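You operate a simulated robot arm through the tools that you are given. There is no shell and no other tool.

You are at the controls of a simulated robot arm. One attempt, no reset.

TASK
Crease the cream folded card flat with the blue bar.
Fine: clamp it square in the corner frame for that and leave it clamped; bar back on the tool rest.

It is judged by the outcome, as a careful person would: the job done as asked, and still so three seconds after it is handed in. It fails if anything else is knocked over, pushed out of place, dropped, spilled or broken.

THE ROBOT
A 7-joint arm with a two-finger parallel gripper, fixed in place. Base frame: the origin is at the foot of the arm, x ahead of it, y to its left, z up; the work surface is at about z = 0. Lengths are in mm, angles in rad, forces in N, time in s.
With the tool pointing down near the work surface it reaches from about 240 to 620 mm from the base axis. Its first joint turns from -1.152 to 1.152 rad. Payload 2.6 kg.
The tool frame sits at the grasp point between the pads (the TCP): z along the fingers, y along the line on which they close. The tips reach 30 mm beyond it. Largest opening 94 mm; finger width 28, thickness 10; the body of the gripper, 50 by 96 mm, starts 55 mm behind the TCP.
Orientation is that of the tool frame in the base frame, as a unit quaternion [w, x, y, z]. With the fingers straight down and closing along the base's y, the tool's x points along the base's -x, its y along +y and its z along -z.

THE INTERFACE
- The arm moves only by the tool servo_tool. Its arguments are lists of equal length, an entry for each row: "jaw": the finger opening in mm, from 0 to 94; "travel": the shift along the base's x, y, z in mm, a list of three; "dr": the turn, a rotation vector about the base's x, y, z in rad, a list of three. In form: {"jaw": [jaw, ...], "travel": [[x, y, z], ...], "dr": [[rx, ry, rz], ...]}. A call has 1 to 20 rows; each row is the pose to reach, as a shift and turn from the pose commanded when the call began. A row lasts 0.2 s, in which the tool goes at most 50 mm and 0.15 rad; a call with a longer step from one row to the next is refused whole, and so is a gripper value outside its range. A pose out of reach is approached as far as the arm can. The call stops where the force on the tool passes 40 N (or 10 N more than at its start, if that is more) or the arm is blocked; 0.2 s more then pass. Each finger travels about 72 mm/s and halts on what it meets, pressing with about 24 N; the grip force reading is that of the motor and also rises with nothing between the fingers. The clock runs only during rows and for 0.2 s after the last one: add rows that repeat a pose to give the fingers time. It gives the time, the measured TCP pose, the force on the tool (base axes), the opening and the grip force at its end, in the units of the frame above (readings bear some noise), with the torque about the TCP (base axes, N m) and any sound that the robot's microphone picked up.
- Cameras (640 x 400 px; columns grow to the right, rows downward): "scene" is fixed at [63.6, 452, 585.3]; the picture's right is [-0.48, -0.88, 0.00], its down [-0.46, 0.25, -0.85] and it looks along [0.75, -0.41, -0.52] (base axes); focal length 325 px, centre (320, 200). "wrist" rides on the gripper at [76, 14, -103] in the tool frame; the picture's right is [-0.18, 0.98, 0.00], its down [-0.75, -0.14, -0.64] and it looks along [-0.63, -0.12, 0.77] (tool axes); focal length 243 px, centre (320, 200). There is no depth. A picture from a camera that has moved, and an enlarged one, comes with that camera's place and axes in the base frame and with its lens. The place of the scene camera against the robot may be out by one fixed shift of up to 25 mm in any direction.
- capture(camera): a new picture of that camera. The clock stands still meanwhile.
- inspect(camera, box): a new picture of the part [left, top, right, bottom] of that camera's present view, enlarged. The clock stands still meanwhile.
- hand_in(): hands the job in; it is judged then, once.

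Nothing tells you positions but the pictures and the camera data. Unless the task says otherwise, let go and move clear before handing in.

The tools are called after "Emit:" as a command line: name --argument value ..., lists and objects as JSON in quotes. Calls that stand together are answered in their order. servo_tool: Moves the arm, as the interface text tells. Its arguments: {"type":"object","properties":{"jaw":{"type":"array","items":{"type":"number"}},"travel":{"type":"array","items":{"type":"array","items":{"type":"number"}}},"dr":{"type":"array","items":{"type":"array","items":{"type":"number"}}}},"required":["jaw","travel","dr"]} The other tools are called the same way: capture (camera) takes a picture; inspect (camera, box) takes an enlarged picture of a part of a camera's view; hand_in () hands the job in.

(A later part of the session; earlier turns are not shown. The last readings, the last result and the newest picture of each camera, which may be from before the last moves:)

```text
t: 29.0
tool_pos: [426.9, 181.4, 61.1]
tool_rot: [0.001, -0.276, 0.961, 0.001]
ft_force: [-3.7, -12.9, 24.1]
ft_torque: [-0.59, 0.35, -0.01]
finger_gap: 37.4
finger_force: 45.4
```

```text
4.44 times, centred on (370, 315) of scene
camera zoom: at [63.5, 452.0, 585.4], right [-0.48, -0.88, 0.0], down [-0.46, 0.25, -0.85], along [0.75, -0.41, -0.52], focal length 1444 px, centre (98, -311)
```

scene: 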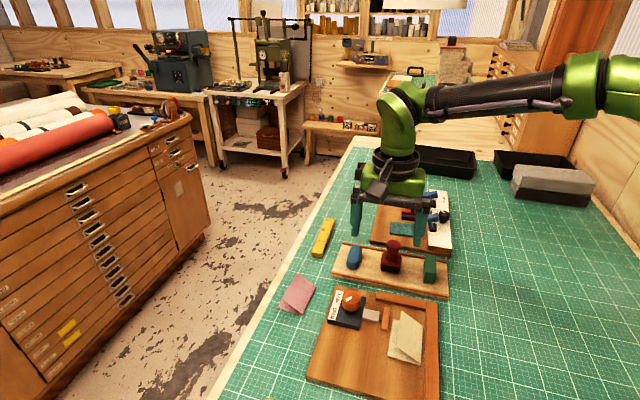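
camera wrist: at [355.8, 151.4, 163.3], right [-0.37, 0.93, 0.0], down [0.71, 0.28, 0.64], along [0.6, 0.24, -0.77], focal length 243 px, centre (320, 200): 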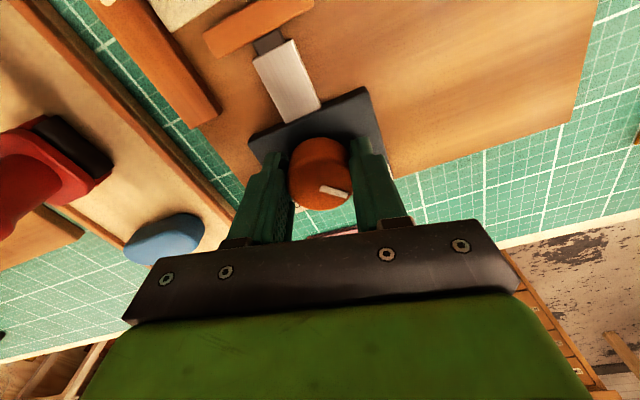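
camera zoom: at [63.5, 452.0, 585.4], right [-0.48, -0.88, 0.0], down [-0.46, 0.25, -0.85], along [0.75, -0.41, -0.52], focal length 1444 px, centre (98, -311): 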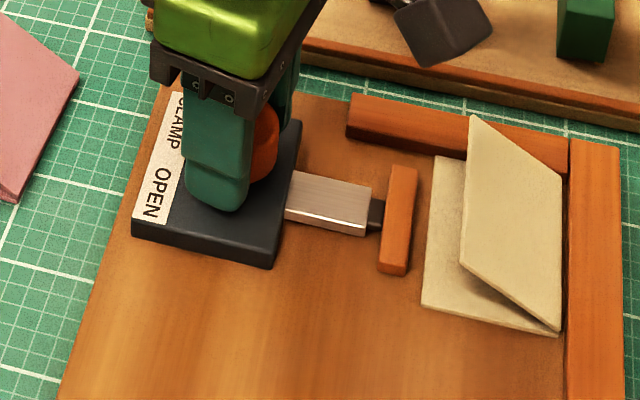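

The knob turns with the fingers and the pad has begun to advance. I'll relieve the small side and vertical load and keep turning.

Emit:
servo_tool --jaw '[30, 30, 30, 30, 30]' --travel '[[-0.1, -0.6, 0.9], [-0.1, -0.6, 0.9], [-0.1, -0.6, 0.9], [-0.1, -0.6, 0.9], [-0.1, -0.6, 0.9]]' --dr '[[0, 0, 0], [0, 0, -0.09], [0, 0, -0.18], [0, 0, -0.27], [0, 0, -0.27]]'

Emit:
inspect --camera "scene" --box '[310, 270, 430, 360]'

```text
t: 30.2
tool_pos: [426.9, 180.0, 60.3]
tool_rot: [0.0, -0.145, 0.989, 0.001]
ft_force: [-8.1, -9.1, 25.0]
ft_torque: [-0.27, -0.29, 0.02]
finger_gap: 37.1
finger_force: 45.3
```

```text
4.44 times, centred on (370, 315) of scene
camera zoom: at [63.5, 452.0, 585.4], right [-0.48, -0.88, 0.0], down [-0.46, 0.25, -0.85], along [0.75, -0.41, -0.52], focal length 1444 px, centre (98, -311)
```

zoom: 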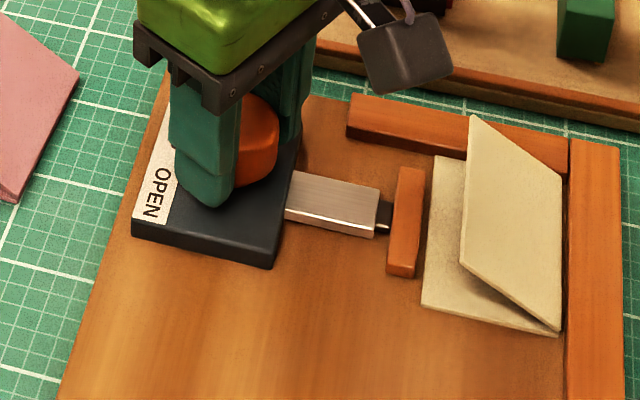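

The pad is advancing steadily, so I'll keep turning.

Emit:
servo_tool --jaw '[30, 30, 30, 30, 30, 30]' --travel '[[-0.3, -0.4, 0.7], [-0.3, -0.4, 0.7], [-0.3, -0.4, 0.7], [-0.3, -0.4, 0.7], [-0.3, -0.4, 0.7], [-0.3, -0.4, 0.7]]' --dr '[[0, 0, 0], [0, 0, -0.1], [0, 0, -0.2], [0, 0, -0.3], [0, 0, -0.4], [0, 0, -0.4]]'

Emit:
inspect --camera "scene" --box '[310, 270, 430, 360]'

Emit:
capture --camera "wrist"

```text
t: 31.6
tool_pos: [426.8, 180.7, 60.8]
tool_rot: [0.001, 0.053, 0.999, 0.002]
ft_force: [19.7, 17.5, -20.2]
ft_torque: [0.13, -0.31, 0.02]
finger_gap: 37.0
finger_force: 45.2
```

```text
4.44 times, centred on (370, 315) of scene
camera zoom: at [63.7, 452.1, 585.3], right [-0.48, -0.88, 0.0], down [-0.46, 0.25, -0.85], along [0.75, -0.41, -0.52], focal length 1444 px, centre (98, -311)
```

zoom: 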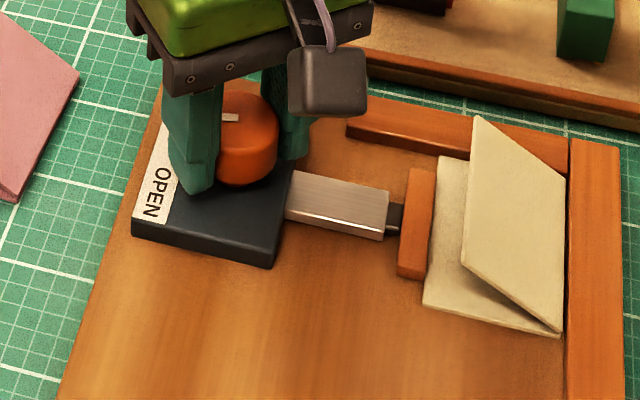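

```text
taken
camera wrist: at [353.3, 202.5, 163.0], right [0.29, 0.96, 0.0], down [0.73, -0.22, 0.64], along [0.62, -0.18, -0.77], focal length 243 px, centre (320, 200)
```

wrist: 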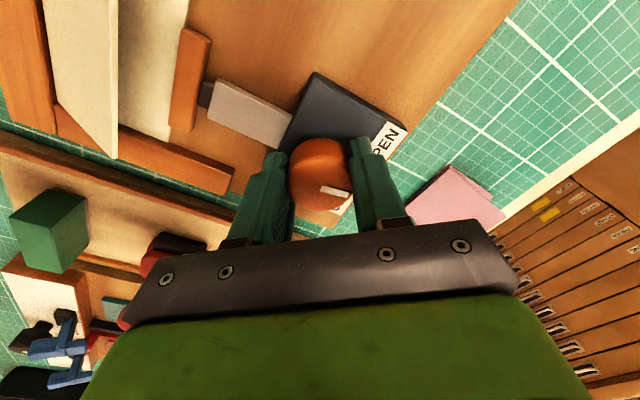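

The pad has just reached the card edge with about 52° turned, and the mark is heading towards CLAMP. I'll relieve the load again and continue.

Emit:
servo_tool --jaw '[30, 30, 30, 30, 30]' --travel '[[0.4, 0.4, -0.5], [0.5, 0.5, -0.6], [0.5, 0.5, -0.6], [0.5, 0.5, -0.6], [0.5, 0.5, -0.6]]' --dr '[[0, 0, 0], [0, 0, -0.08], [0, 0, -0.16], [0, 0, -0.25], [0, 0, -0.25]]'

Emit:
inspect --camera "scene" --box '[310, 270, 430, 360]'

```text
t: 32.8
tool_pos: [427.3, 180.5, 60.4]
tool_rot: [-0.001, 0.179, 0.984, 0.0]
ft_force: [11.0, 17.1, -20.0]
ft_torque: [0.7, 0.59, 0.04]
finger_gap: 36.8
finger_force: 44.7
```

```text
4.44 times, centred on (370, 315) of scene
camera zoom: at [63.7, 452.1, 585.3], right [-0.48, -0.88, 0.0], down [-0.46, 0.25, -0.85], along [0.75, -0.41, -0.52], focal length 1444 px, centre (98, -311)
```

zoom: 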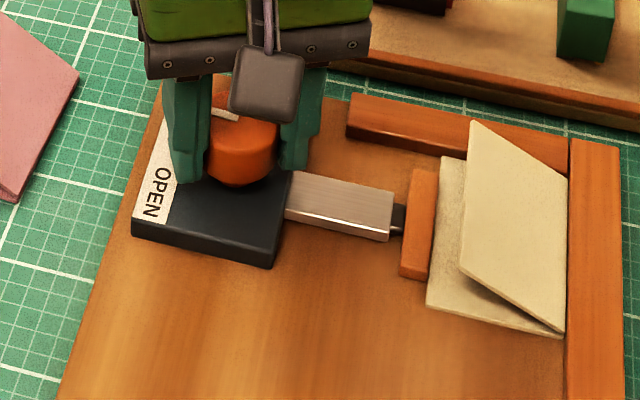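

The pad now presses the card against the fence after about 66° of turn. I'll continue towards CLAMP in small steps.

Emit:
servo_tool --jaw '[30, 30, 30, 30, 30]' --travel '[[0.3, 0.5, -0.5], [0.3, 0.5, -0.6], [0.3, 0.5, -0.6], [0.3, 0.5, -0.6], [0.3, 0.5, -0.6]]' --dr '[[0, 0, 0], [0, 0, -0.08], [0, 0, -0.16], [0, 0, -0.24], [0, 0, -0.24]]'

Emit:
inspect --camera "scene" --box '[310, 270, 430, 360]'

Emit:
capture --camera "wrist"

```text
t: 34.0
tool_pos: [427.3, 182.0, 60.7]
tool_rot: [-0.001, 0.295, 0.955, 0.0]
ft_force: [-18.5, 7.6, 17.0]
ft_torque: [-0.46, -0.26, 0.06]
finger_gap: 37.3
finger_force: 45.1
```

```text
4.44 times, centred on (370, 315) of scene
camera zoom: at [63.5, 452.0, 585.4], right [-0.48, -0.88, 0.0], down [-0.46, 0.25, -0.85], along [0.75, -0.41, -0.52], focal length 1444 px, centre (98, -311)
```

zoom: 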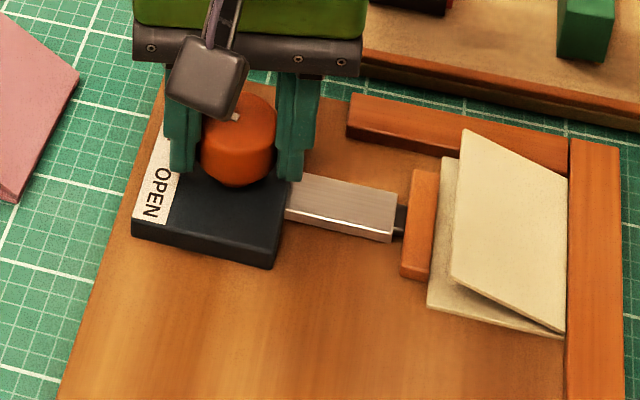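

```text
taken
camera wrist: at [373.1, 236.0, 163.4], right [0.71, 0.71, 0.0], down [0.54, -0.54, 0.64], along [0.45, -0.45, -0.77], focal length 243 px, centre (320, 200)
```

wrist: 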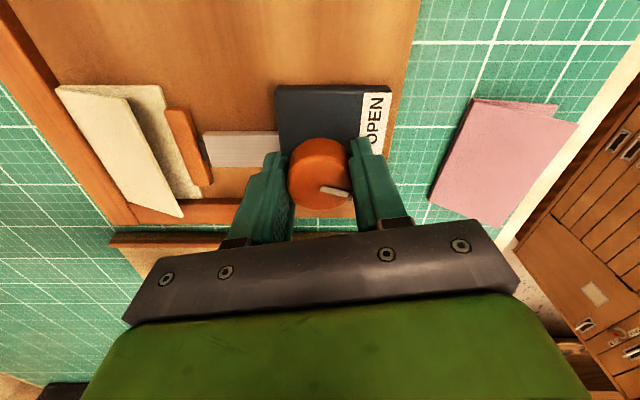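

About 80° has been turned and the mark is a little past the middle, towards CLAMP. I'll continue until the mark points at CLAMP, watching the torque and any sound.

Emit:
servo_tool --jaw '[30, 30, 30, 30, 30]' --travel '[[-0.4, 0.2, 0.4], [-0.5, 0.2, 0.5], [-0.5, 0.2, 0.5], [-0.5, 0.2, 0.5], [-0.5, 0.2, 0.5]]' --dr '[[0, 0, 0], [0, 0, -0.08], [0, 0, -0.16], [0, 0, -0.24], [0, 0, -0.24]]'

Emit:
inspect --camera "scene" --box '[310, 270, 430, 360]'

Emit:
inspect --camera "wrist" --box '[40, 60, 440, 240]'

```text
t: 35.2
tool_pos: [427.3, 181.4, 60.7]
tool_rot: [-0.001, 0.406, 0.914, 0.001]
ft_force: [-16.1, 13.0, 19.7]
ft_torque: [-0.29, -0.03, 0.02]
finger_gap: 37.0
finger_force: 44.7
```

```text
4.44 times, centred on (370, 315) of scene
camera zoom: at [63.5, 452.0, 585.4], right [-0.48, -0.88, 0.0], down [-0.46, 0.25, -0.85], along [0.75, -0.41, -0.52], focal length 1444 px, centre (98, -311)
```

zoom: 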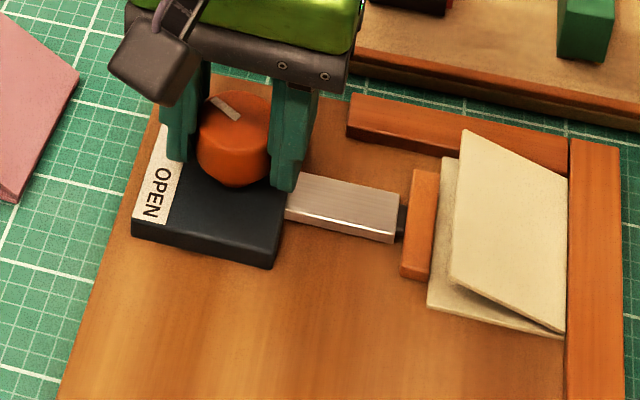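

```text
1.60 times, centred on (240, 150) of wrist
camera zoom: at [387.7, 247.5, 163.4], right [0.85, 0.52, 0.0], down [0.4, -0.66, 0.64], along [0.34, -0.55, -0.77], focal length 388 px, centre (448, 280)
```

zoom: 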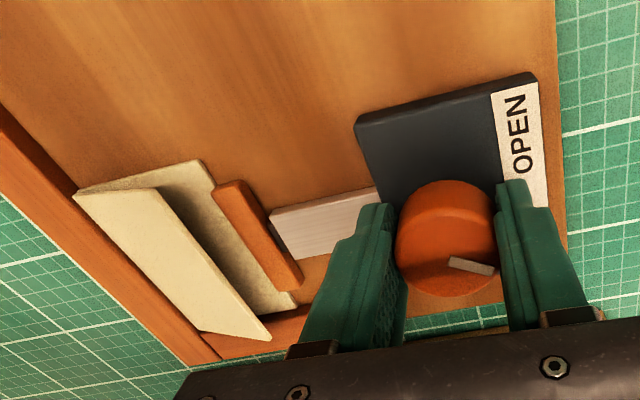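

The mark now points about at the CLAMP label. I'll try a little further to find the stop or detent.

Emit:
servo_tool --jaw '[30, 30, 30, 30, 30]' --travel '[[-0.5, 0.4, 0.6], [-0.5, 0.4, 0.6], [-0.5, 0.4, 0.6], [-0.5, 0.4, 0.6], [-0.5, 0.4, 0.6]]' --dr '[[0, 0, 0], [0, 0, -0.08], [0, 0, -0.16], [0, 0, -0.22], [0, 0, -0.22]]'

Emit:
inspect --camera "scene" --box '[310, 270, 430, 360]'

Emit:
inspect --camera "wrist" --box '[40, 60, 440, 240]'

```text
t: 36.6
tool_pos: [427.7, 181.3, 60.0]
tool_rot: [0.001, 0.503, 0.865, 0.002]
ft_force: [2.5, 1.0, -3.4]
ft_torque: [0.18, 0.12, 0.0]
finger_gap: 37.0
finger_force: 45.1
stopped in row 5: the force on the tool passed its limit at 41 N (the readings are from after the stop); the commanded pose is now the measured one
```

```text
4.44 times, centred on (370, 315) of scene
camera zoom: at [63.6, 452.0, 585.3], right [-0.48, -0.88, 0.0], down [-0.46, 0.25, -0.85], along [0.75, -0.41, -0.52], focal length 1444 px, centre (98, -311)
```

zoom: 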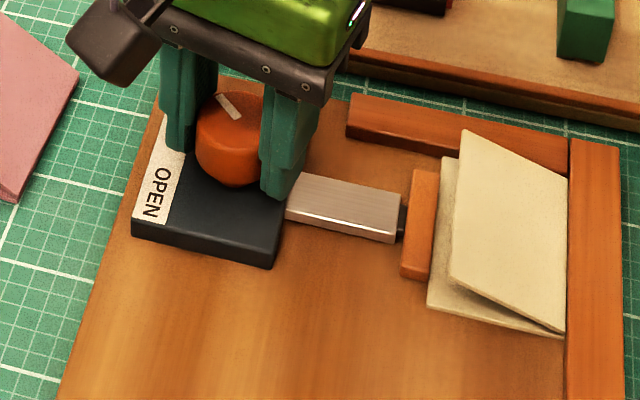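

```text
1.60 times, centred on (240, 150) of wrist
camera zoom: at [402.6, 254.8, 163.3], right [0.95, 0.33, 0.01], down [0.25, -0.73, 0.64], along [0.21, -0.61, -0.77], focal length 388 px, centre (448, 280)
```

zoom: 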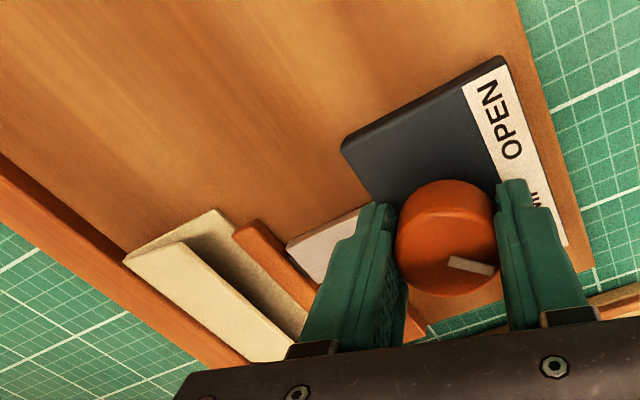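

The knob has turned about 106° and the mark points at CLAMP. I'll release, rise and check the clamp holds.

Emit:
servo_tool --jaw '[45, 60, 70, 70, 70, 70, 70, 70]' --travel '[[0, 0, 0], [0, 0, 0], [0, 0, 0], [0, 0, 20], [0, 0, 50], [0, 0, 90], [0, 0, 130], [0, 0, 130]]' --dr '[[0, 0, 0], [0, 0, 0], [0, 0, 0], [0, 0, 0], [0, 0, 0], [0, 0, 0], [0, 0, 0], [0, 0, 0]]'

Emit:
capture --camera "wrist"

Emit:
inspect --camera "scene" --box '[310, 270, 430, 360]'

```text
t: 38.4
tool_pos: [428.3, 184.4, 189.2]
tool_rot: [0.001, 0.503, 0.864, 0.002]
ft_force: [0.5, 0.3, 0.5]
ft_torque: [0.01, 0.0, 0.04]
finger_gap: 70.2
finger_force: 0.1
```

```text
taken
camera wrist: at [402.9, 257.2, 291.9], right [0.95, 0.33, 0.01], down [0.25, -0.73, 0.64], along [0.21, -0.61, -0.77], focal length 243 px, centre (320, 200)
```

wrist: 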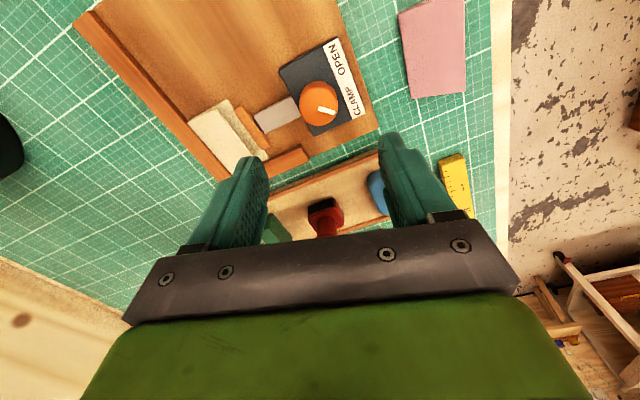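

```text
4.44 times, centred on (370, 315) of scene
camera zoom: at [63.6, 452.0, 585.3], right [-0.48, -0.88, 0.0], down [-0.46, 0.25, -0.85], along [0.75, -0.41, -0.52], focal length 1444 px, centre (98, -311)
```

zoom: 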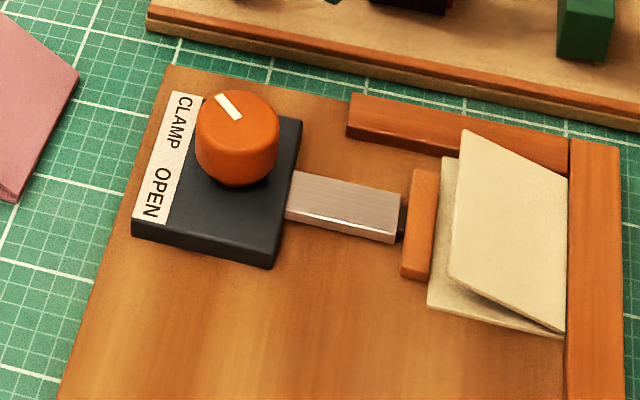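

Emit:
inspect --camera "wrist" --box '[170, 20, 400, 180]'

```text
2.50 times, centred on (285, 100) of wrist
camera zoom: at [402.9, 257.2, 291.9], right [0.95, 0.33, 0.01], down [0.25, -0.73, 0.64], along [0.21, -0.61, -0.77], focal length 606 px, centre (408, 450)
```

zoom: 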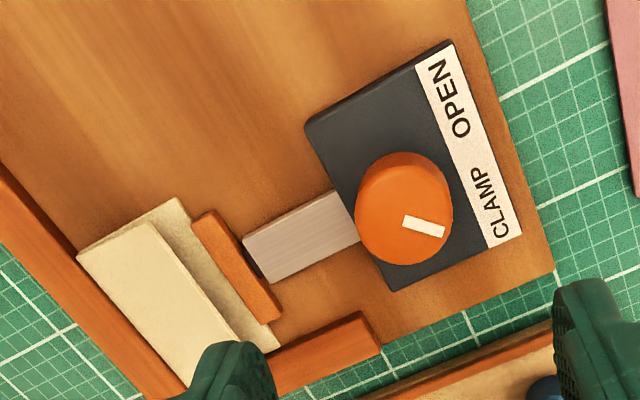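

The mark points to the CLAMP side, though not as far round as it was past OPEN at the start. I'll regrip centred and turn a little further to see whether there's a stop, so the clamp is definitely home.

Emit:
servo_tool --jaw '[70, 70, 70, 70, 70, 70, 60, 50, 40, 30, 30]' --travel '[[-0.5, -3.4, -10], [-0.5, -3.4, -50], [-0.5, -3.4, -90], [-0.5, -3.4, -115], [-0.5, -3.4, -128.5], [-0.5, -3.4, -128.5], [-0.5, -3.4, -128.5], [-0.5, -3.4, -128.5], [-0.5, -3.4, -128.5], [-0.5, -3.4, -128.5], [-0.5, -3.4, -128.5]]' --dr '[[0, 0, 0.14], [0, 0, 0.28], [0, 0, 0.28], [0, 0, 0.28], [0, 0, 0.28], [0, 0, 0.28], [0, 0, 0.28], [0, 0, 0.28], [0, 0, 0.28], [0, 0, 0.28], [0, 0, 0.28]]'

Emit:
capture --camera "wrist"

```text
t: 40.8
tool_pos: [427.9, 179.7, 63.0]
tool_rot: [0.002, 0.377, 0.926, 0.004]
ft_force: [6.6, 4.7, -3.7]
ft_torque: [0.09, -0.27, -0.03]
finger_gap: 37.2
finger_force: 45.2
```

```text
taken
camera wrist: at [383.8, 243.6, 164.3], right [0.82, 0.58, 0.01], down [0.44, -0.63, 0.64], along [0.37, -0.52, -0.77], focal length 243 px, centre (320, 200)
```

wrist: 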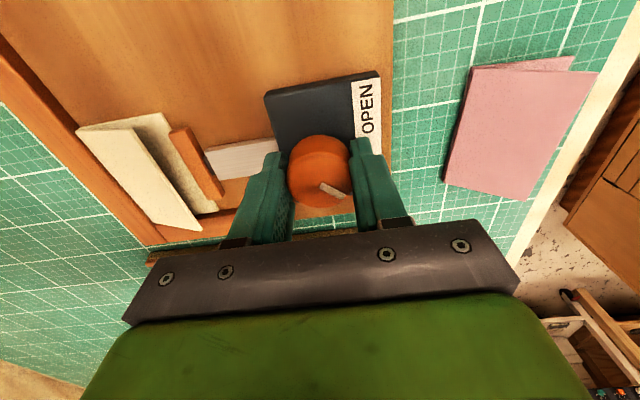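

The knob is regripped at the frame angle with little side load. Now a further careful turn.

Emit:
servo_tool --jaw '[30, 30, 30, 30]' --travel '[[0.2, 0.2, -0.1], [0.2, 0.2, -0.1], [0.2, 0.2, -0.1], [0.2, 0.2, -0.1]]' --dr '[[0, 0, -0.06], [0, 0, -0.12], [0, 0, -0.17], [0, 0, -0.17]]'

Emit:
capture --camera "wrist"

```text
t: 41.7
tool_pos: [428.4, 179.8, 62.1]
tool_rot: [0.002, 0.453, 0.891, 0.004]
ft_force: [2.1, -0.3, -1.2]
ft_torque: [0.28, 0.23, 0.01]
finger_gap: 37.4
finger_force: 44.8
stopped in row 4: the force on the tool passed its limit at 41 N (the readings are from after the stop); the commanded pose is now the measured one
```

```text
taken
camera wrist: at [394.7, 250.0, 164.4], right [0.9, 0.43, 0.01], down [0.33, -0.7, 0.64], along [0.28, -0.58, -0.77], focal length 243 px, centre (320, 200)
```

wrist: 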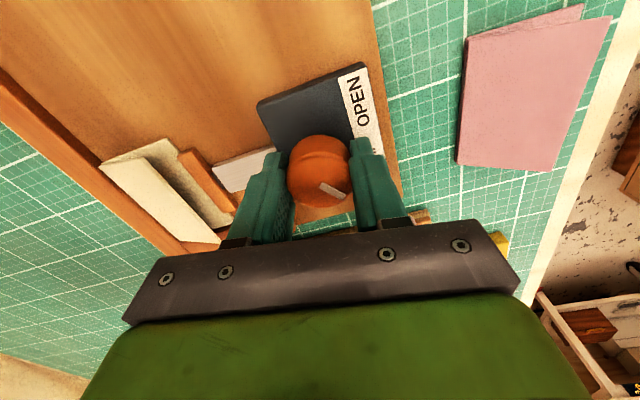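

The knob turned another 10° along with the fingers, to about 116° in total. One more small turn.

Emit:
servo_tool --jaw '[30, 30, 30, 30]' --travel '[[0, 0, 0], [0, 0, 0], [0, 0, 0], [0, 0, 0]]' --dr '[[0, 0, -0.05], [0, 0, -0.1], [0, 0, -0.14], [0, 0, -0.14]]'

Emit:
capture --camera "wrist"

Emit:
inspect --camera "scene" --box '[310, 270, 430, 360]'

```text
t: 42.7
tool_pos: [428.8, 180.3, 62.4]
tool_rot: [0.003, 0.514, 0.858, 0.004]
ft_force: [8.5, -1.0, -14.6]
ft_torque: [0.18, -0.08, 0.49]
finger_gap: 36.9
finger_force: 44.8
```

```text
taken
camera wrist: at [404.6, 254.4, 164.3], right [0.95, 0.3, 0.01], down [0.23, -0.73, 0.64], along [0.2, -0.61, -0.77], focal length 243 px, centre (320, 200)
```

wrist: 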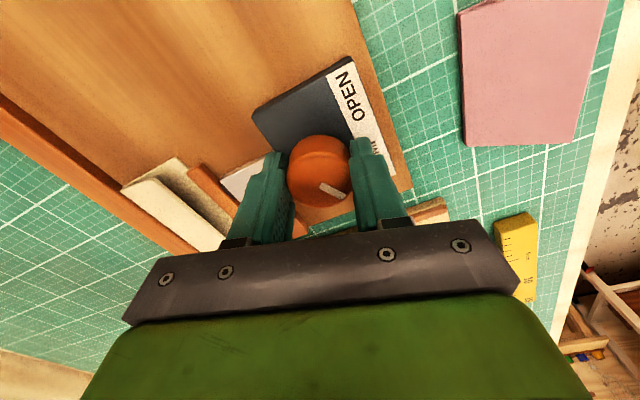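

```text
4.44 times, centred on (370, 315) of scene
camera zoom: at [63.7, 452.1, 585.3], right [-0.48, -0.88, 0.0], down [-0.46, 0.25, -0.85], along [0.75, -0.41, -0.52], focal length 1444 px, centre (98, -311)
```

zoom: 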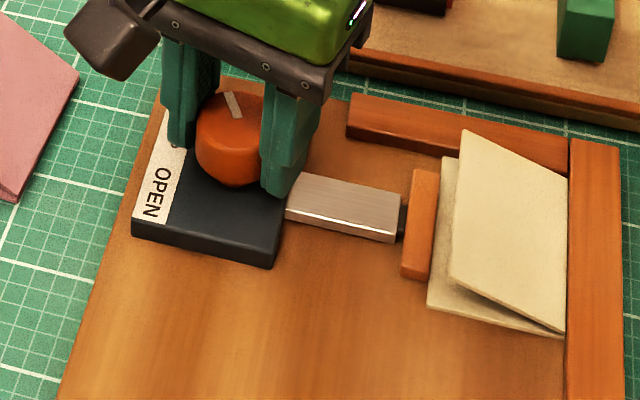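

Turning torque rose to 0.49 N·m, which means the knob is at its stop and the clamp is fully on. I'll release, rise, and go to look at the blue bar from above.

Emit:
servo_tool --jaw '[45, 60, 70, 70, 70, 70, 70, 70, 70, 70, 70, 70, 70]' --travel '[[0, 0, 0], [0, 0, 0], [0, 0, 0], [0, 0, 30], [0, 0, 75], [0, 0, 120], [20, -15, 130], [45, -32, 130], [75, -55, 130], [105, -75, 130], [126, -90, 130], [126, -90, 130], [126, -90, 130]]' --dr '[[0, 0, 0], [0, 0, 0], [0, 0, 0], [0, 0, 0], [0, 0, 0], [0, 0, 0.05], [0, 0, 0.15], [0, 0, 0.25], [0, 0, 0.31], [0, 0, 0.31], [0, 0, 0.31], [0, 0, 0.31], [0, 0, 0.31]]'

Emit:
capture --camera "wrist"

Emit:
inspect --camera "scene" --box '[310, 270, 430, 360]'

Emit:
inspect --camera "scene" --box '[320, 220, 420, 290]'

```text
t: 45.5
tool_pos: [556.9, 92.9, 189.2]
tool_rot: [0.002, 0.376, 0.926, 0.003]
ft_force: [-0.3, 0.3, 0.1]
ft_torque: [-0.02, -0.02, -0.05]
finger_gap: 70.0
finger_force: 0.1
```

```text
taken
camera wrist: at [512.1, 154.7, 292.5], right [0.82, 0.58, 0.01], down [0.44, -0.63, 0.64], along [0.38, -0.52, -0.77], focal length 243 px, centre (320, 200)
```

wrist: 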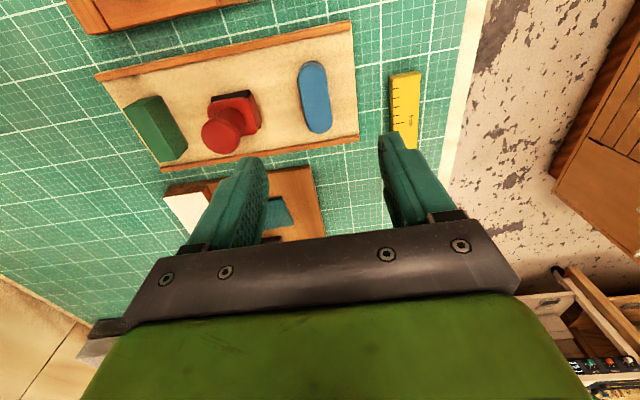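

```text
4.44 times, centred on (370, 315) of scene
camera zoom: at [63.6, 452.0, 585.3], right [-0.48, -0.88, 0.0], down [-0.46, 0.25, -0.85], along [0.75, -0.41, -0.52], focal length 1444 px, centre (98, -311)
```

zoom: 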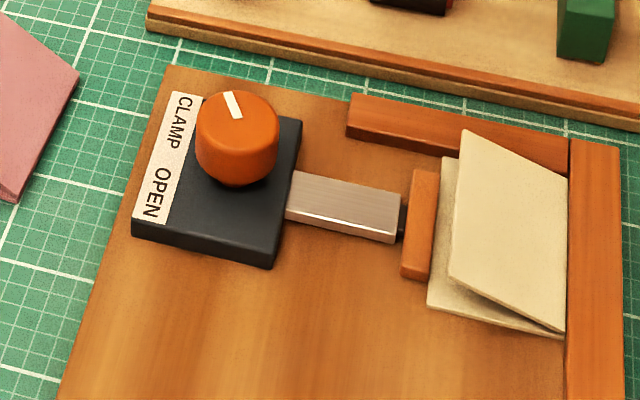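

```text
5.71 times, centred on (370, 255) of scene
camera zoom: at [63.6, 452.0, 585.3], right [-0.48, -0.88, 0.0], down [-0.46, 0.25, -0.85], along [0.75, -0.41, -0.52], focal length 1856 px, centre (34, -114)
```

zoom: 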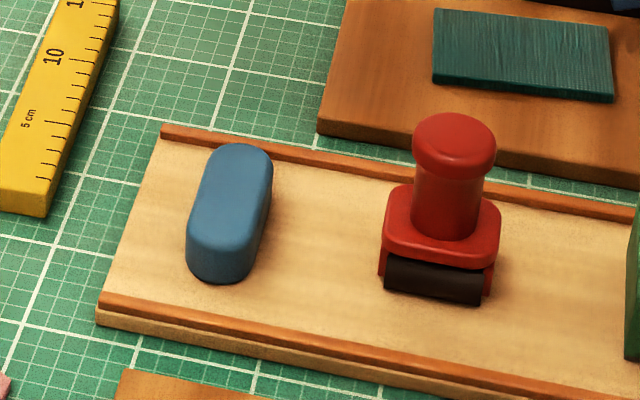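

The clamp is on and the card is held square. The bar is a rounded blue block lying across the tool rest between its two lips. I'll zoom in to measure it.

Emit:
inspect --camera "wrist" --box '[200, 0, 440, 180]'

```text
2.22 times, centred on (320, 90) of wrist
camera zoom: at [512.1, 154.7, 292.5], right [0.82, 0.58, 0.01], down [0.44, -0.63, 0.64], along [0.38, -0.52, -0.77], focal length 539 px, centre (320, 444)
```

zoom: 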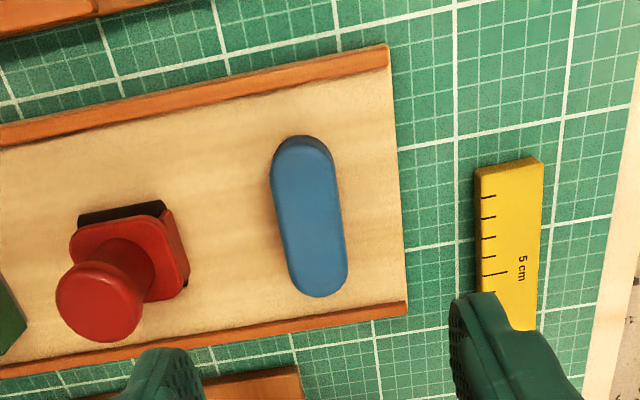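

I make the bar roughly 70 x 29 x 16 mm with its long axis along the frame's X. I'll check the heights of the fence, pad and bar from the scene camera before choosing a grip.

Emit:
inspect --camera "scene" --box '[366, 284, 446, 344]'

Emit:
inspect --camera "scene" --box '[335, 240, 375, 275]'

```text
6.67 times, centred on (406, 314) of scene
camera zoom: at [63.6, 452.0, 585.3], right [-0.48, -0.88, 0.0], down [-0.46, 0.25, -0.85], along [0.75, -0.41, -0.52], focal length 2166 px, centre (-253, -560)
```

zoom: 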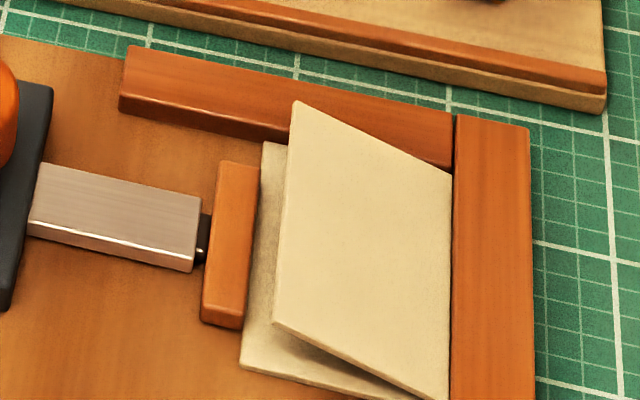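

```text
11.43 times, centred on (355, 258) of scene
camera zoom: at [63.6, 452.0, 585.3], right [-0.48, -0.88, 0.0], down [-0.46, 0.25, -0.85], along [0.75, -0.41, -0.52], focal length 3713 px, centre (-80, -457)
```

zoom: 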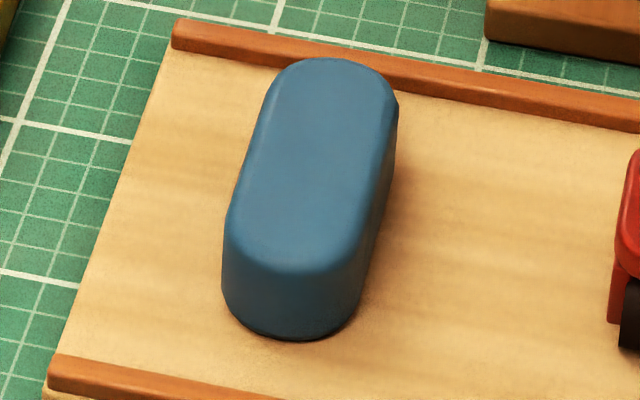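

I estimate the fence and pad tops about 8 mm above the board (z ≈ 19) and the bar about 18 mm tall. I plan to grip only the bar's upper half, so 9 mm sticks out below the fingertips to reach the fold beside the fence. I'll centre over the bar and lower part way to check.

Emit:
servo_tool --jaw '[60, 52, 52, 52, 52, 52]' --travel '[[1, -6, -15], [2.2, -11.3, -40], [2.2, -11.3, -80], [2.2, -11.3, -110], [2.2, -11.3, -125], [2.2, -11.3, -125]]' --dr '[[0, 0, -0.03], [0, 0, -0.03], [0, 0, -0.03], [0, 0, -0.03], [0, 0, -0.03], [0, 0, -0.03]]'

Emit:
capture --camera "wrist"

Emit:
inspect --camera "scene" --box '[320, 220, 420, 290]'

```text
t: 46.9
tool_pos: [558.0, 78.4, 64.9]
tool_rot: [0.001, 0.39, 0.921, 0.004]
ft_force: [-0.2, 0.0, -0.4]
ft_torque: [0.01, 0.01, -0.03]
finger_gap: 52.0
finger_force: 0.1
```

```text
taken
camera wrist: at [514.9, 141.9, 167.4], right [0.83, 0.55, 0.01], down [0.42, -0.64, 0.64], along [0.36, -0.53, -0.77], focal length 243 px, centre (320, 200)
```

wrist: 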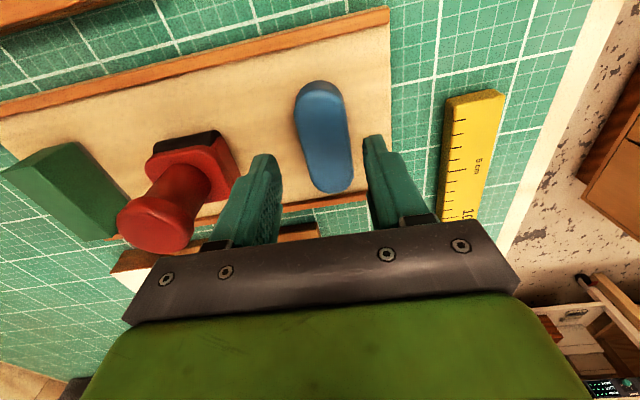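

```text
5.71 times, centred on (370, 255) of scene
camera zoom: at [63.6, 452.0, 585.3], right [-0.48, -0.88, 0.0], down [-0.46, 0.25, -0.85], along [0.75, -0.41, -0.52], focal length 1856 px, centre (34, -114)
```

zoom: 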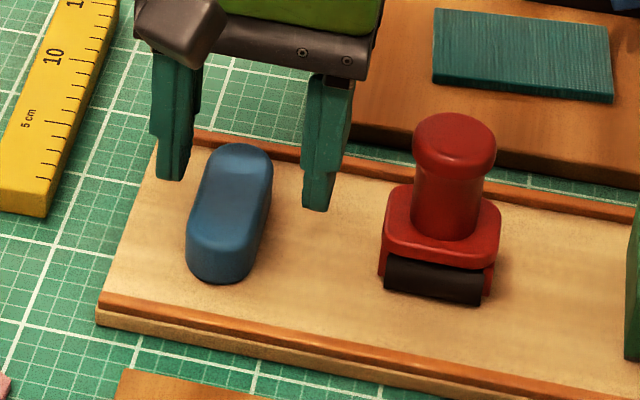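

The bar sits about 4–5 mm nearer the left finger. I'll correct that and lower beside it.

Emit:
servo_tool --jaw '[52, 52, 52, 52]' --travel '[[1.8, 4.5, 0], [1.8, 4.5, -12], [1.8, 4.5, -20], [1.8, 4.5, -20]]' --dr '[[0, 0, 0], [0, 0, 0], [0, 0, 0], [0, 0, 0]]'

Emit:
capture --camera "wrist"

Emit:
inspect --camera "scene" --box '[320, 220, 420, 290]'

```text
t: 47.9
tool_pos: [558.0, 83.1, 45.4]
tool_rot: [0.002, 0.389, 0.921, 0.005]
ft_force: [-0.7, 1.2, -0.8]
ft_torque: [0.0, 0.02, 0.01]
finger_gap: 51.8
finger_force: 0.1
```

```text
taken
camera wrist: at [516.1, 148.0, 148.9], right [0.83, 0.55, 0.01], down [0.42, -0.64, 0.64], along [0.36, -0.53, -0.77], focal length 243 px, centre (320, 200)
```

wrist: 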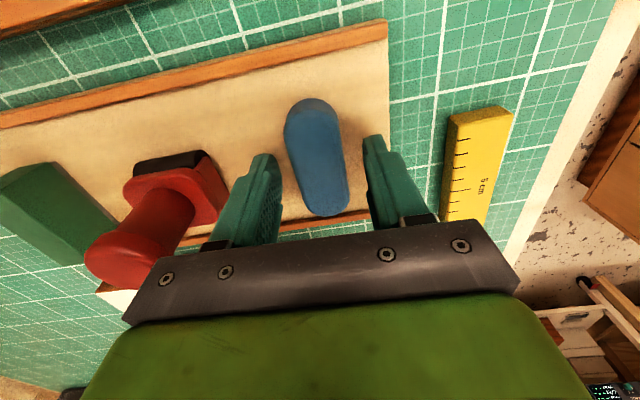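

```text
5.71 times, centred on (370, 255) of scene
camera zoom: at [63.6, 452.0, 585.3], right [-0.48, -0.88, 0.0], down [-0.46, 0.25, -0.85], along [0.75, -0.41, -0.52], focal length 1856 px, centre (34, -114)
```

zoom: 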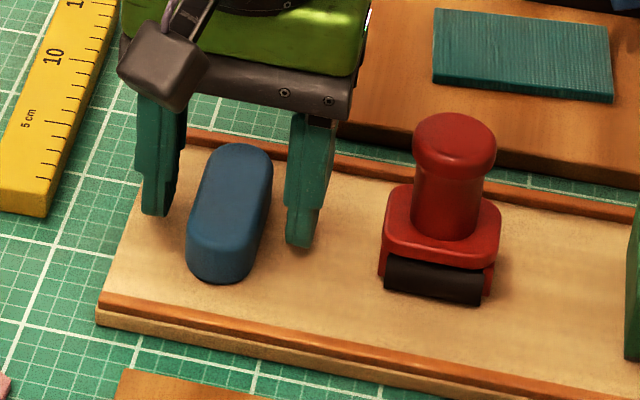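

The bar is now centred between the fingers. I'll step down to find the rest surface, which sets how far the bar will protrude.

Emit:
servo_tool --jaw '[52, 52, 52, 52]' --travel '[[0, 0, -1], [0, 0, -2], [0, 0, -3], [0, 0, -3]]' --dr '[[0, 0, 0], [0, 0, 0], [0, 0, 0], [0, 0, 0]]'

Emit:
servo_tool --jaw '[52, 52, 52, 52]' --travel '[[0, 0, -1], [0, 0, -2], [0, 0, -3], [0, 0, -3]]' --dr '[[0, 0, 0], [0, 0, 0], [0, 0, 0], [0, 0, 0]]'

```text
t: 48.9
tool_pos: [558.8, 85.9, 43.2]
tool_rot: [0.001, 0.39, 0.921, 0.004]
ft_force: [-0.2, 0.2, 0.6]
ft_torque: [0.01, 0.0, -0.01]
finger_gap: 51.9
finger_force: 0.0
```

```text
t: 49.9
tool_pos: [558.4, 83.6, 40.8]
tool_rot: [0.003, 0.39, 0.921, 0.004]
ft_force: [-0.6, 0.1, 2.0]
ft_torque: [-0.01, 0.01, -0.08]
finger_gap: 52.2
finger_force: 0.0
```

There is a hint of contact at TCP z ≈ 40. One more step to confirm.

Emit:
servo_tool --jaw '[52, 52, 52]' --travel '[[0, 0, -0.5], [0, 0, -1], [0, 0, -1]]' --dr '[[0, 0, 0], [0, 0, 0], [0, 0, 0]]'

```text
t: 50.7
tool_pos: [558.1, 84.0, 40.1]
tool_rot: [0.003, 0.39, 0.921, 0.005]
ft_force: [-5.0, 3.4, 13.7]
ft_torque: [-0.23, 0.45, -0.25]
finger_gap: 52.6
finger_force: 1.0
```

The rest surface is confirmed at about z = 10. I'll lift 9 mm from here and close on the bar.

Emit:
servo_tool --jaw '[52, 52, 45, 38, 30, 20, 20, 20]' --travel '[[0, 0, 4], [0, 0, 9], [0, 0, 9], [0, 0, 9], [0, 0, 9], [0, 0, 9], [0, 0, 9], [0, 0, 9]]' --dr '[[0, 0, 0], [0, 0, 0], [0, 0, 0], [0, 0, 0], [0, 0, 0], [0, 0, 0], [0, 0, 0], [0, 0, 0]]'

Emit:
capture --camera "wrist"

Emit:
inspect --camera "scene" --box '[320, 220, 420, 290]'

```text
t: 52.5
tool_pos: [557.5, 83.8, 49.6]
tool_rot: [0.002, 0.39, 0.921, 0.005]
ft_force: [0.2, -0.2, 0.6]
ft_torque: [-0.07, 0.01, -0.01]
finger_gap: 28.6
finger_force: 24.0
```

```text
taken
camera wrist: at [515.1, 148.2, 152.0], right [0.83, 0.55, 0.01], down [0.42, -0.64, 0.64], along [0.36, -0.53, -0.77], focal length 243 px, centre (320, 200)
```

wrist: 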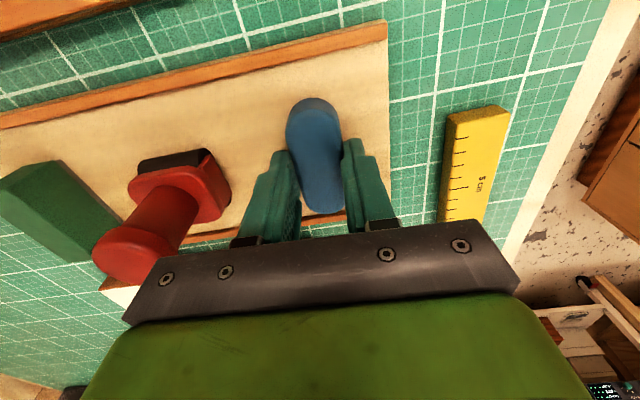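

```text
5.71 times, centred on (370, 255) of scene
camera zoom: at [63.6, 452.0, 585.3], right [-0.48, -0.88, 0.0], down [-0.46, 0.25, -0.85], along [0.75, -0.41, -0.52], focal length 1856 px, centre (34, -114)
```

zoom: 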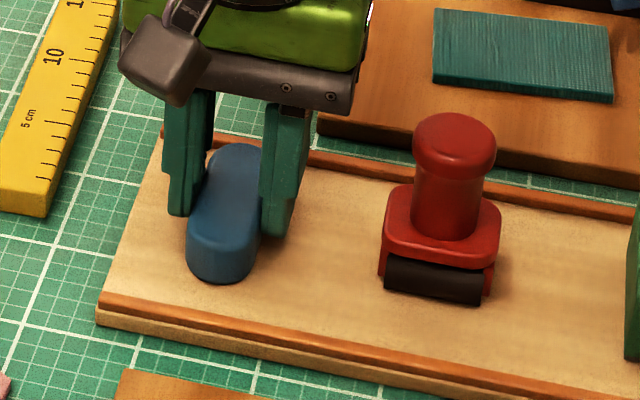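

The bar is gripped at 28.6 mm, about its true width. I'll lift it straight up and check before carrying it.

Emit:
servo_tool --jaw '[20, 20, 20, 20, 20, 20]' --travel '[[0, 0, 5], [0, 0, 15], [0, 0, 40], [0, 0, 75], [0, 0, 105], [0, 0, 105]]' --dr '[[0, 0, 0], [0, 0, 0], [0, 0, 0], [0, 0, 0], [0, 0, 0], [0, 0, 0]]'

Emit:
inspect --camera "scene" --box '[320, 190, 420, 290]'

Emit:
inspect --camera "wrist" --box '[120, 0, 440, 240]'

```text
t: 53.9
tool_pos: [556.4, 84.8, 156.0]
tool_rot: [0.002, 0.389, 0.921, 0.004]
ft_force: [-0.1, 0.8, -1.0]
ft_torque: [-0.03, 0.04, 0.01]
finger_gap: 29.3
finger_force: 23.8
```

```text
4.00 times, centred on (370, 240) of scene
camera zoom: at [63.6, 452.0, 585.3], right [-0.48, -0.88, 0.0], down [-0.46, 0.25, -0.85], along [0.75, -0.41, -0.52], focal length 1300 px, centre (120, 40)
```

zoom: 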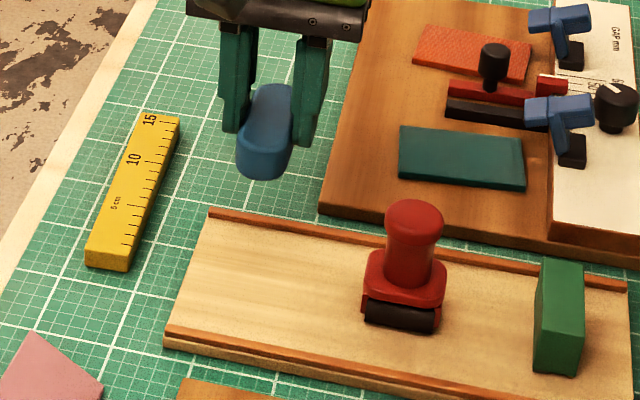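

```text
1.67 times, centred on (280, 120) of wrist
camera zoom: at [513.9, 147.8, 258.2], right [0.83, 0.55, 0.01], down [0.42, -0.64, 0.64], along [0.36, -0.53, -0.77], focal length 404 px, centre (387, 333)
```

zoom: 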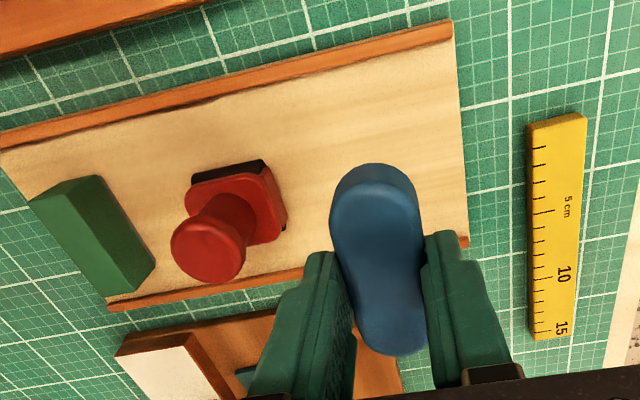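

The bar is held firmly and level. I'll carry it over to hover above the fold, beside the long fence.

Emit:
servo_tool --jaw '[20, 20, 20, 20, 20, 20, 20, 20, 20, 20]' --travel '[[-25, 1, 5], [-65, 3, 5], [-105, 5, 5], [-145, 7, 5], [-185, 9, 5], [-215, 10.5, 0], [-229, 11, -25], [-229, 11, -45], [-229, 11, -55], [-229, 11, -55]]' --dr '[[0, 0, 0], [0, 0, 0.01], [0, 0, 0.02], [0, 0, 0.03], [0, 0, 0.03], [0, 0, 0.03], [0, 0, 0.03], [0, 0, 0.03], [0, 0, 0.03], [0, 0, 0.03]]'

Emit:
capture --camera "wrist"

Emit:
inspect --camera "scene" --box '[340, 270, 440, 370]'

```text
t: 56.1
tool_pos: [327.7, 94.5, 98.9]
tool_rot: [0.002, 0.377, 0.926, 0.003]
ft_force: [-0.2, 0.1, -0.6]
ft_torque: [0.0, 0.01, 0.01]
finger_gap: 29.1
finger_force: 24.2
```

```text
taken
camera wrist: at [283.3, 157.5, 202.1], right [0.82, 0.58, 0.01], down [0.44, -0.63, 0.64], along [0.38, -0.52, -0.77], focal length 243 px, centre (320, 200)
```

wrist: 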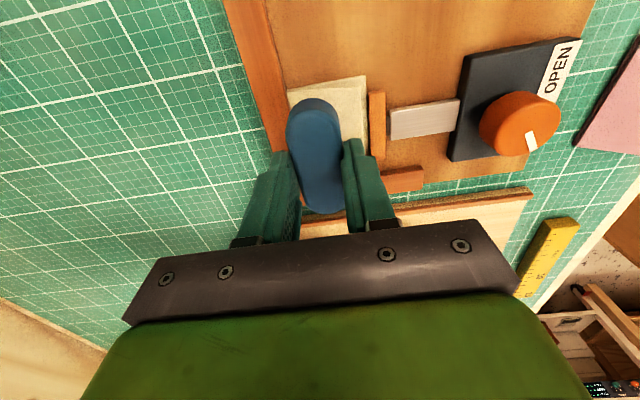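

```text
4.00 times, centred on (390, 320) of scene
camera zoom: at [63.6, 452.0, 585.3], right [-0.48, -0.88, 0.0], down [-0.46, 0.25, -0.85], along [0.75, -0.41, -0.52], focal length 1300 px, centre (40, -280)
```

zoom: 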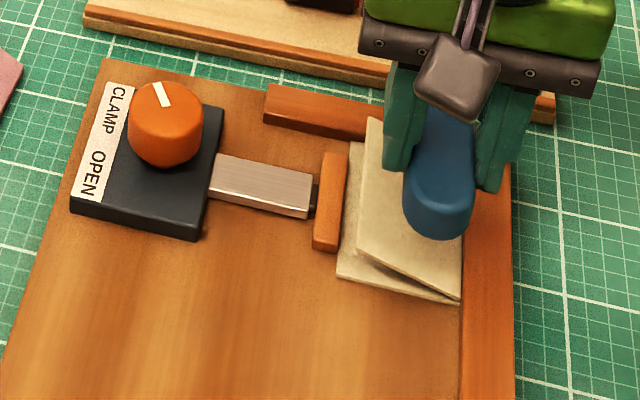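

The bar hovers right over the fold region. I'll lower it in stages, watching the force and the flap.

Emit:
servo_tool --jaw '[20, 20, 20, 20, 20, 20]' --travel '[[0, 0, -12], [0, 0, -24], [0, 0, -32], [0, 0, -36], [0, 0, -38], [0, 0, -38]]' --dr '[[0, 0, 0], [0, 0, 0], [0, 0, 0], [0, 0, 0], [0, 0, 0], [0, 0, 0]]'

Emit:
inspect --camera "wrist" --box '[200, 60, 440, 240]'

Emit:
inspect --camera "scene" --box '[360, 290, 440, 360]'

```text
t: 57.5
tool_pos: [331.2, 94.9, 61.2]
tool_rot: [0.002, 0.377, 0.926, 0.005]
ft_force: [0.4, -0.3, -0.1]
ft_torque: [0.0, -0.04, -0.01]
finger_gap: 28.7
finger_force: 23.9
```

```text
2.22 times, centred on (320, 150) of wrist
camera zoom: at [285.3, 156.8, 163.7], right [0.82, 0.58, 0.01], down [0.44, -0.63, 0.64], along [0.38, -0.52, -0.77], focal length 539 px, centre (320, 311)
```

zoom: 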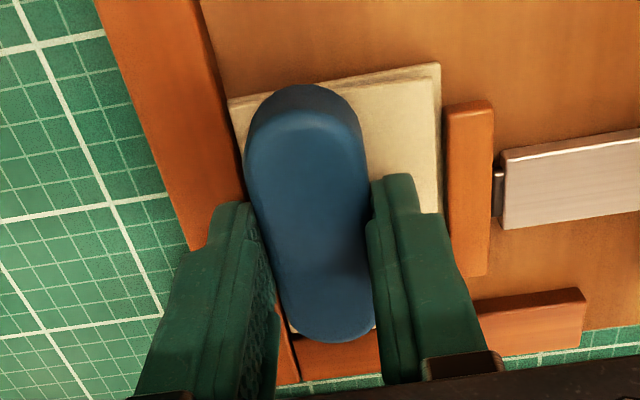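

```text
5.71 times, centred on (400, 325) of scene
camera zoom: at [63.6, 452.0, 585.3], right [-0.48, -0.88, 0.0], down [-0.46, 0.25, -0.85], along [0.75, -0.41, -0.52], focal length 1856 px, centre (-137, -514)
```

zoom: 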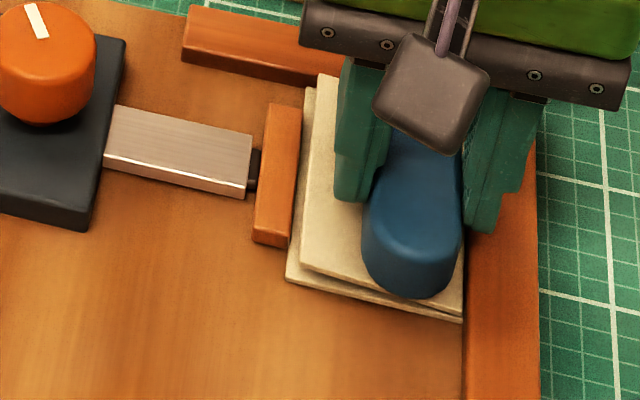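

The flap is being pressed nearly flat under the bar. I'll continue down in small steps to build up pressing force.

Emit:
servo_tool --jaw '[20, 20, 20, 20, 20]' --travel '[[0, 0, -1], [0, 0, -2], [0, 0, -3], [0, 0, -4], [0, 0, -4]]' --dr '[[0, 0, 0], [0, 0, 0], [0, 0, 0], [0, 0, 0], [0, 0, 0]]'

Emit:
servo_tool --jaw '[20, 20, 20]' --travel '[[0, 0, -1], [0, 0, -2], [0, 0, -2]]' --dr '[[0, 0, 0], [0, 0, 0], [0, 0, 0]]'

Emit:
inspect --camera "scene" --box '[360, 290, 440, 360]'

```text
t: 58.7
tool_pos: [329.9, 94.2, 56.0]
tool_rot: [0.002, 0.376, 0.927, 0.004]
ft_force: [-1.8, -2.0, 7.2]
ft_torque: [-0.14, 0.11, -0.02]
finger_gap: 29.0
finger_force: 24.4
```

```text
t: 59.5
tool_pos: [329.8, 95.4, 54.7]
tool_rot: [0.002, 0.375, 0.927, 0.005]
ft_force: [2.8, -0.8, 17.6]
ft_torque: [-0.1, 0.04, -0.01]
finger_gap: 29.0
finger_force: 24.4
```

```text
5.71 times, centred on (400, 325) of scene
camera zoom: at [63.5, 452.0, 585.4], right [-0.48, -0.88, 0.0], down [-0.46, 0.25, -0.85], along [0.75, -0.41, -0.52], focal length 1856 px, centre (-137, -514)
```

zoom: 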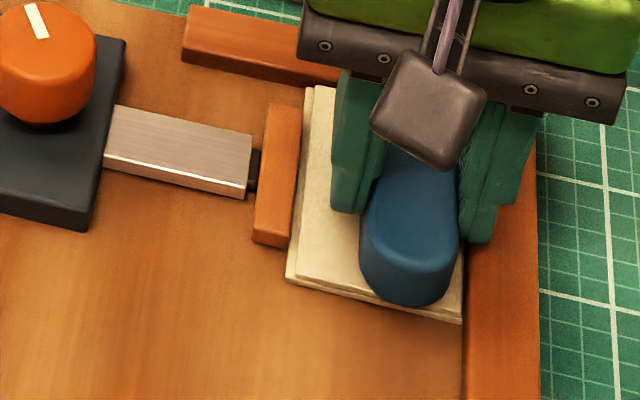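

The flap is flat under about 18 N. I'll nudge the bar closer to the fence so it bears right on the fold line.

Emit:
servo_tool --jaw '[20, 20, 20, 20]' --travel '[[-0.5, -0.5, 0], [-1.0, -1.0, 0], [-1.4, -1.44, 0], [-1.4, -1.44, 0]]' --dr '[[0, 0, 0], [0, 0, 0], [0, 0, 0], [0, 0, 0]]'

Emit:
inspect --camera "wrist" --box '[200, 60, 440, 240]'

Emit:
inspect --camera "scene" --box '[390, 310, 440, 350]'

```text
t: 60.5
tool_pos: [328.3, 93.6, 55.1]
tool_rot: [0.002, 0.375, 0.927, 0.005]
ft_force: [3.4, 5.6, 17.2]
ft_torque: [0.05, -0.08, 0.03]
finger_gap: 29.2
finger_force: 24.0
```

```text
2.22 times, centred on (320, 150) of wrist
camera zoom: at [282.9, 155.7, 158.0], right [0.82, 0.58, 0.01], down [0.44, -0.63, 0.64], along [0.38, -0.52, -0.77], focal length 539 px, centre (320, 311)
```

zoom: 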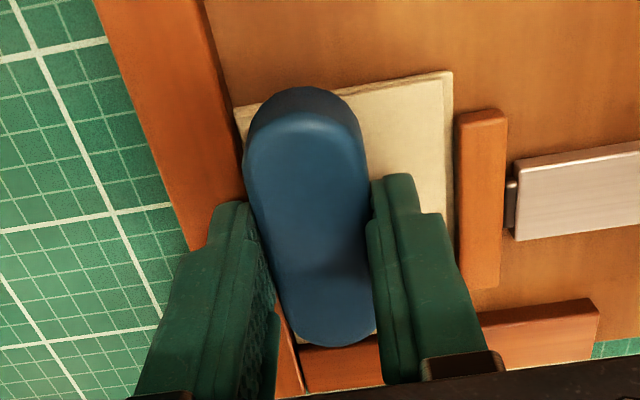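

```text
10.00 times, centred on (415, 330) of scene
camera zoom: at [63.5, 452.0, 585.4], right [-0.48, -0.88, 0.0], down [-0.46, 0.25, -0.85], along [0.75, -0.41, -0.52], focal length 3249 px, centre (-630, -1100)
```

zoom: 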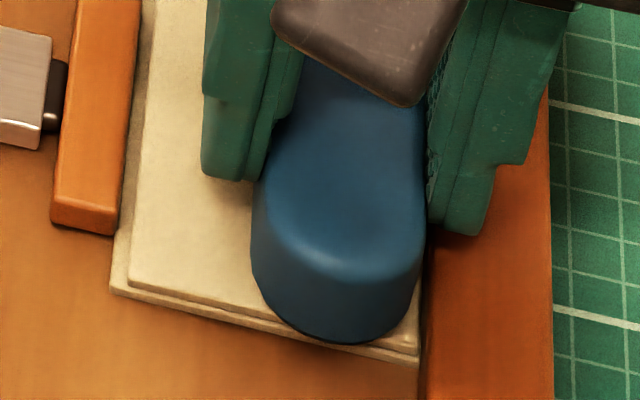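

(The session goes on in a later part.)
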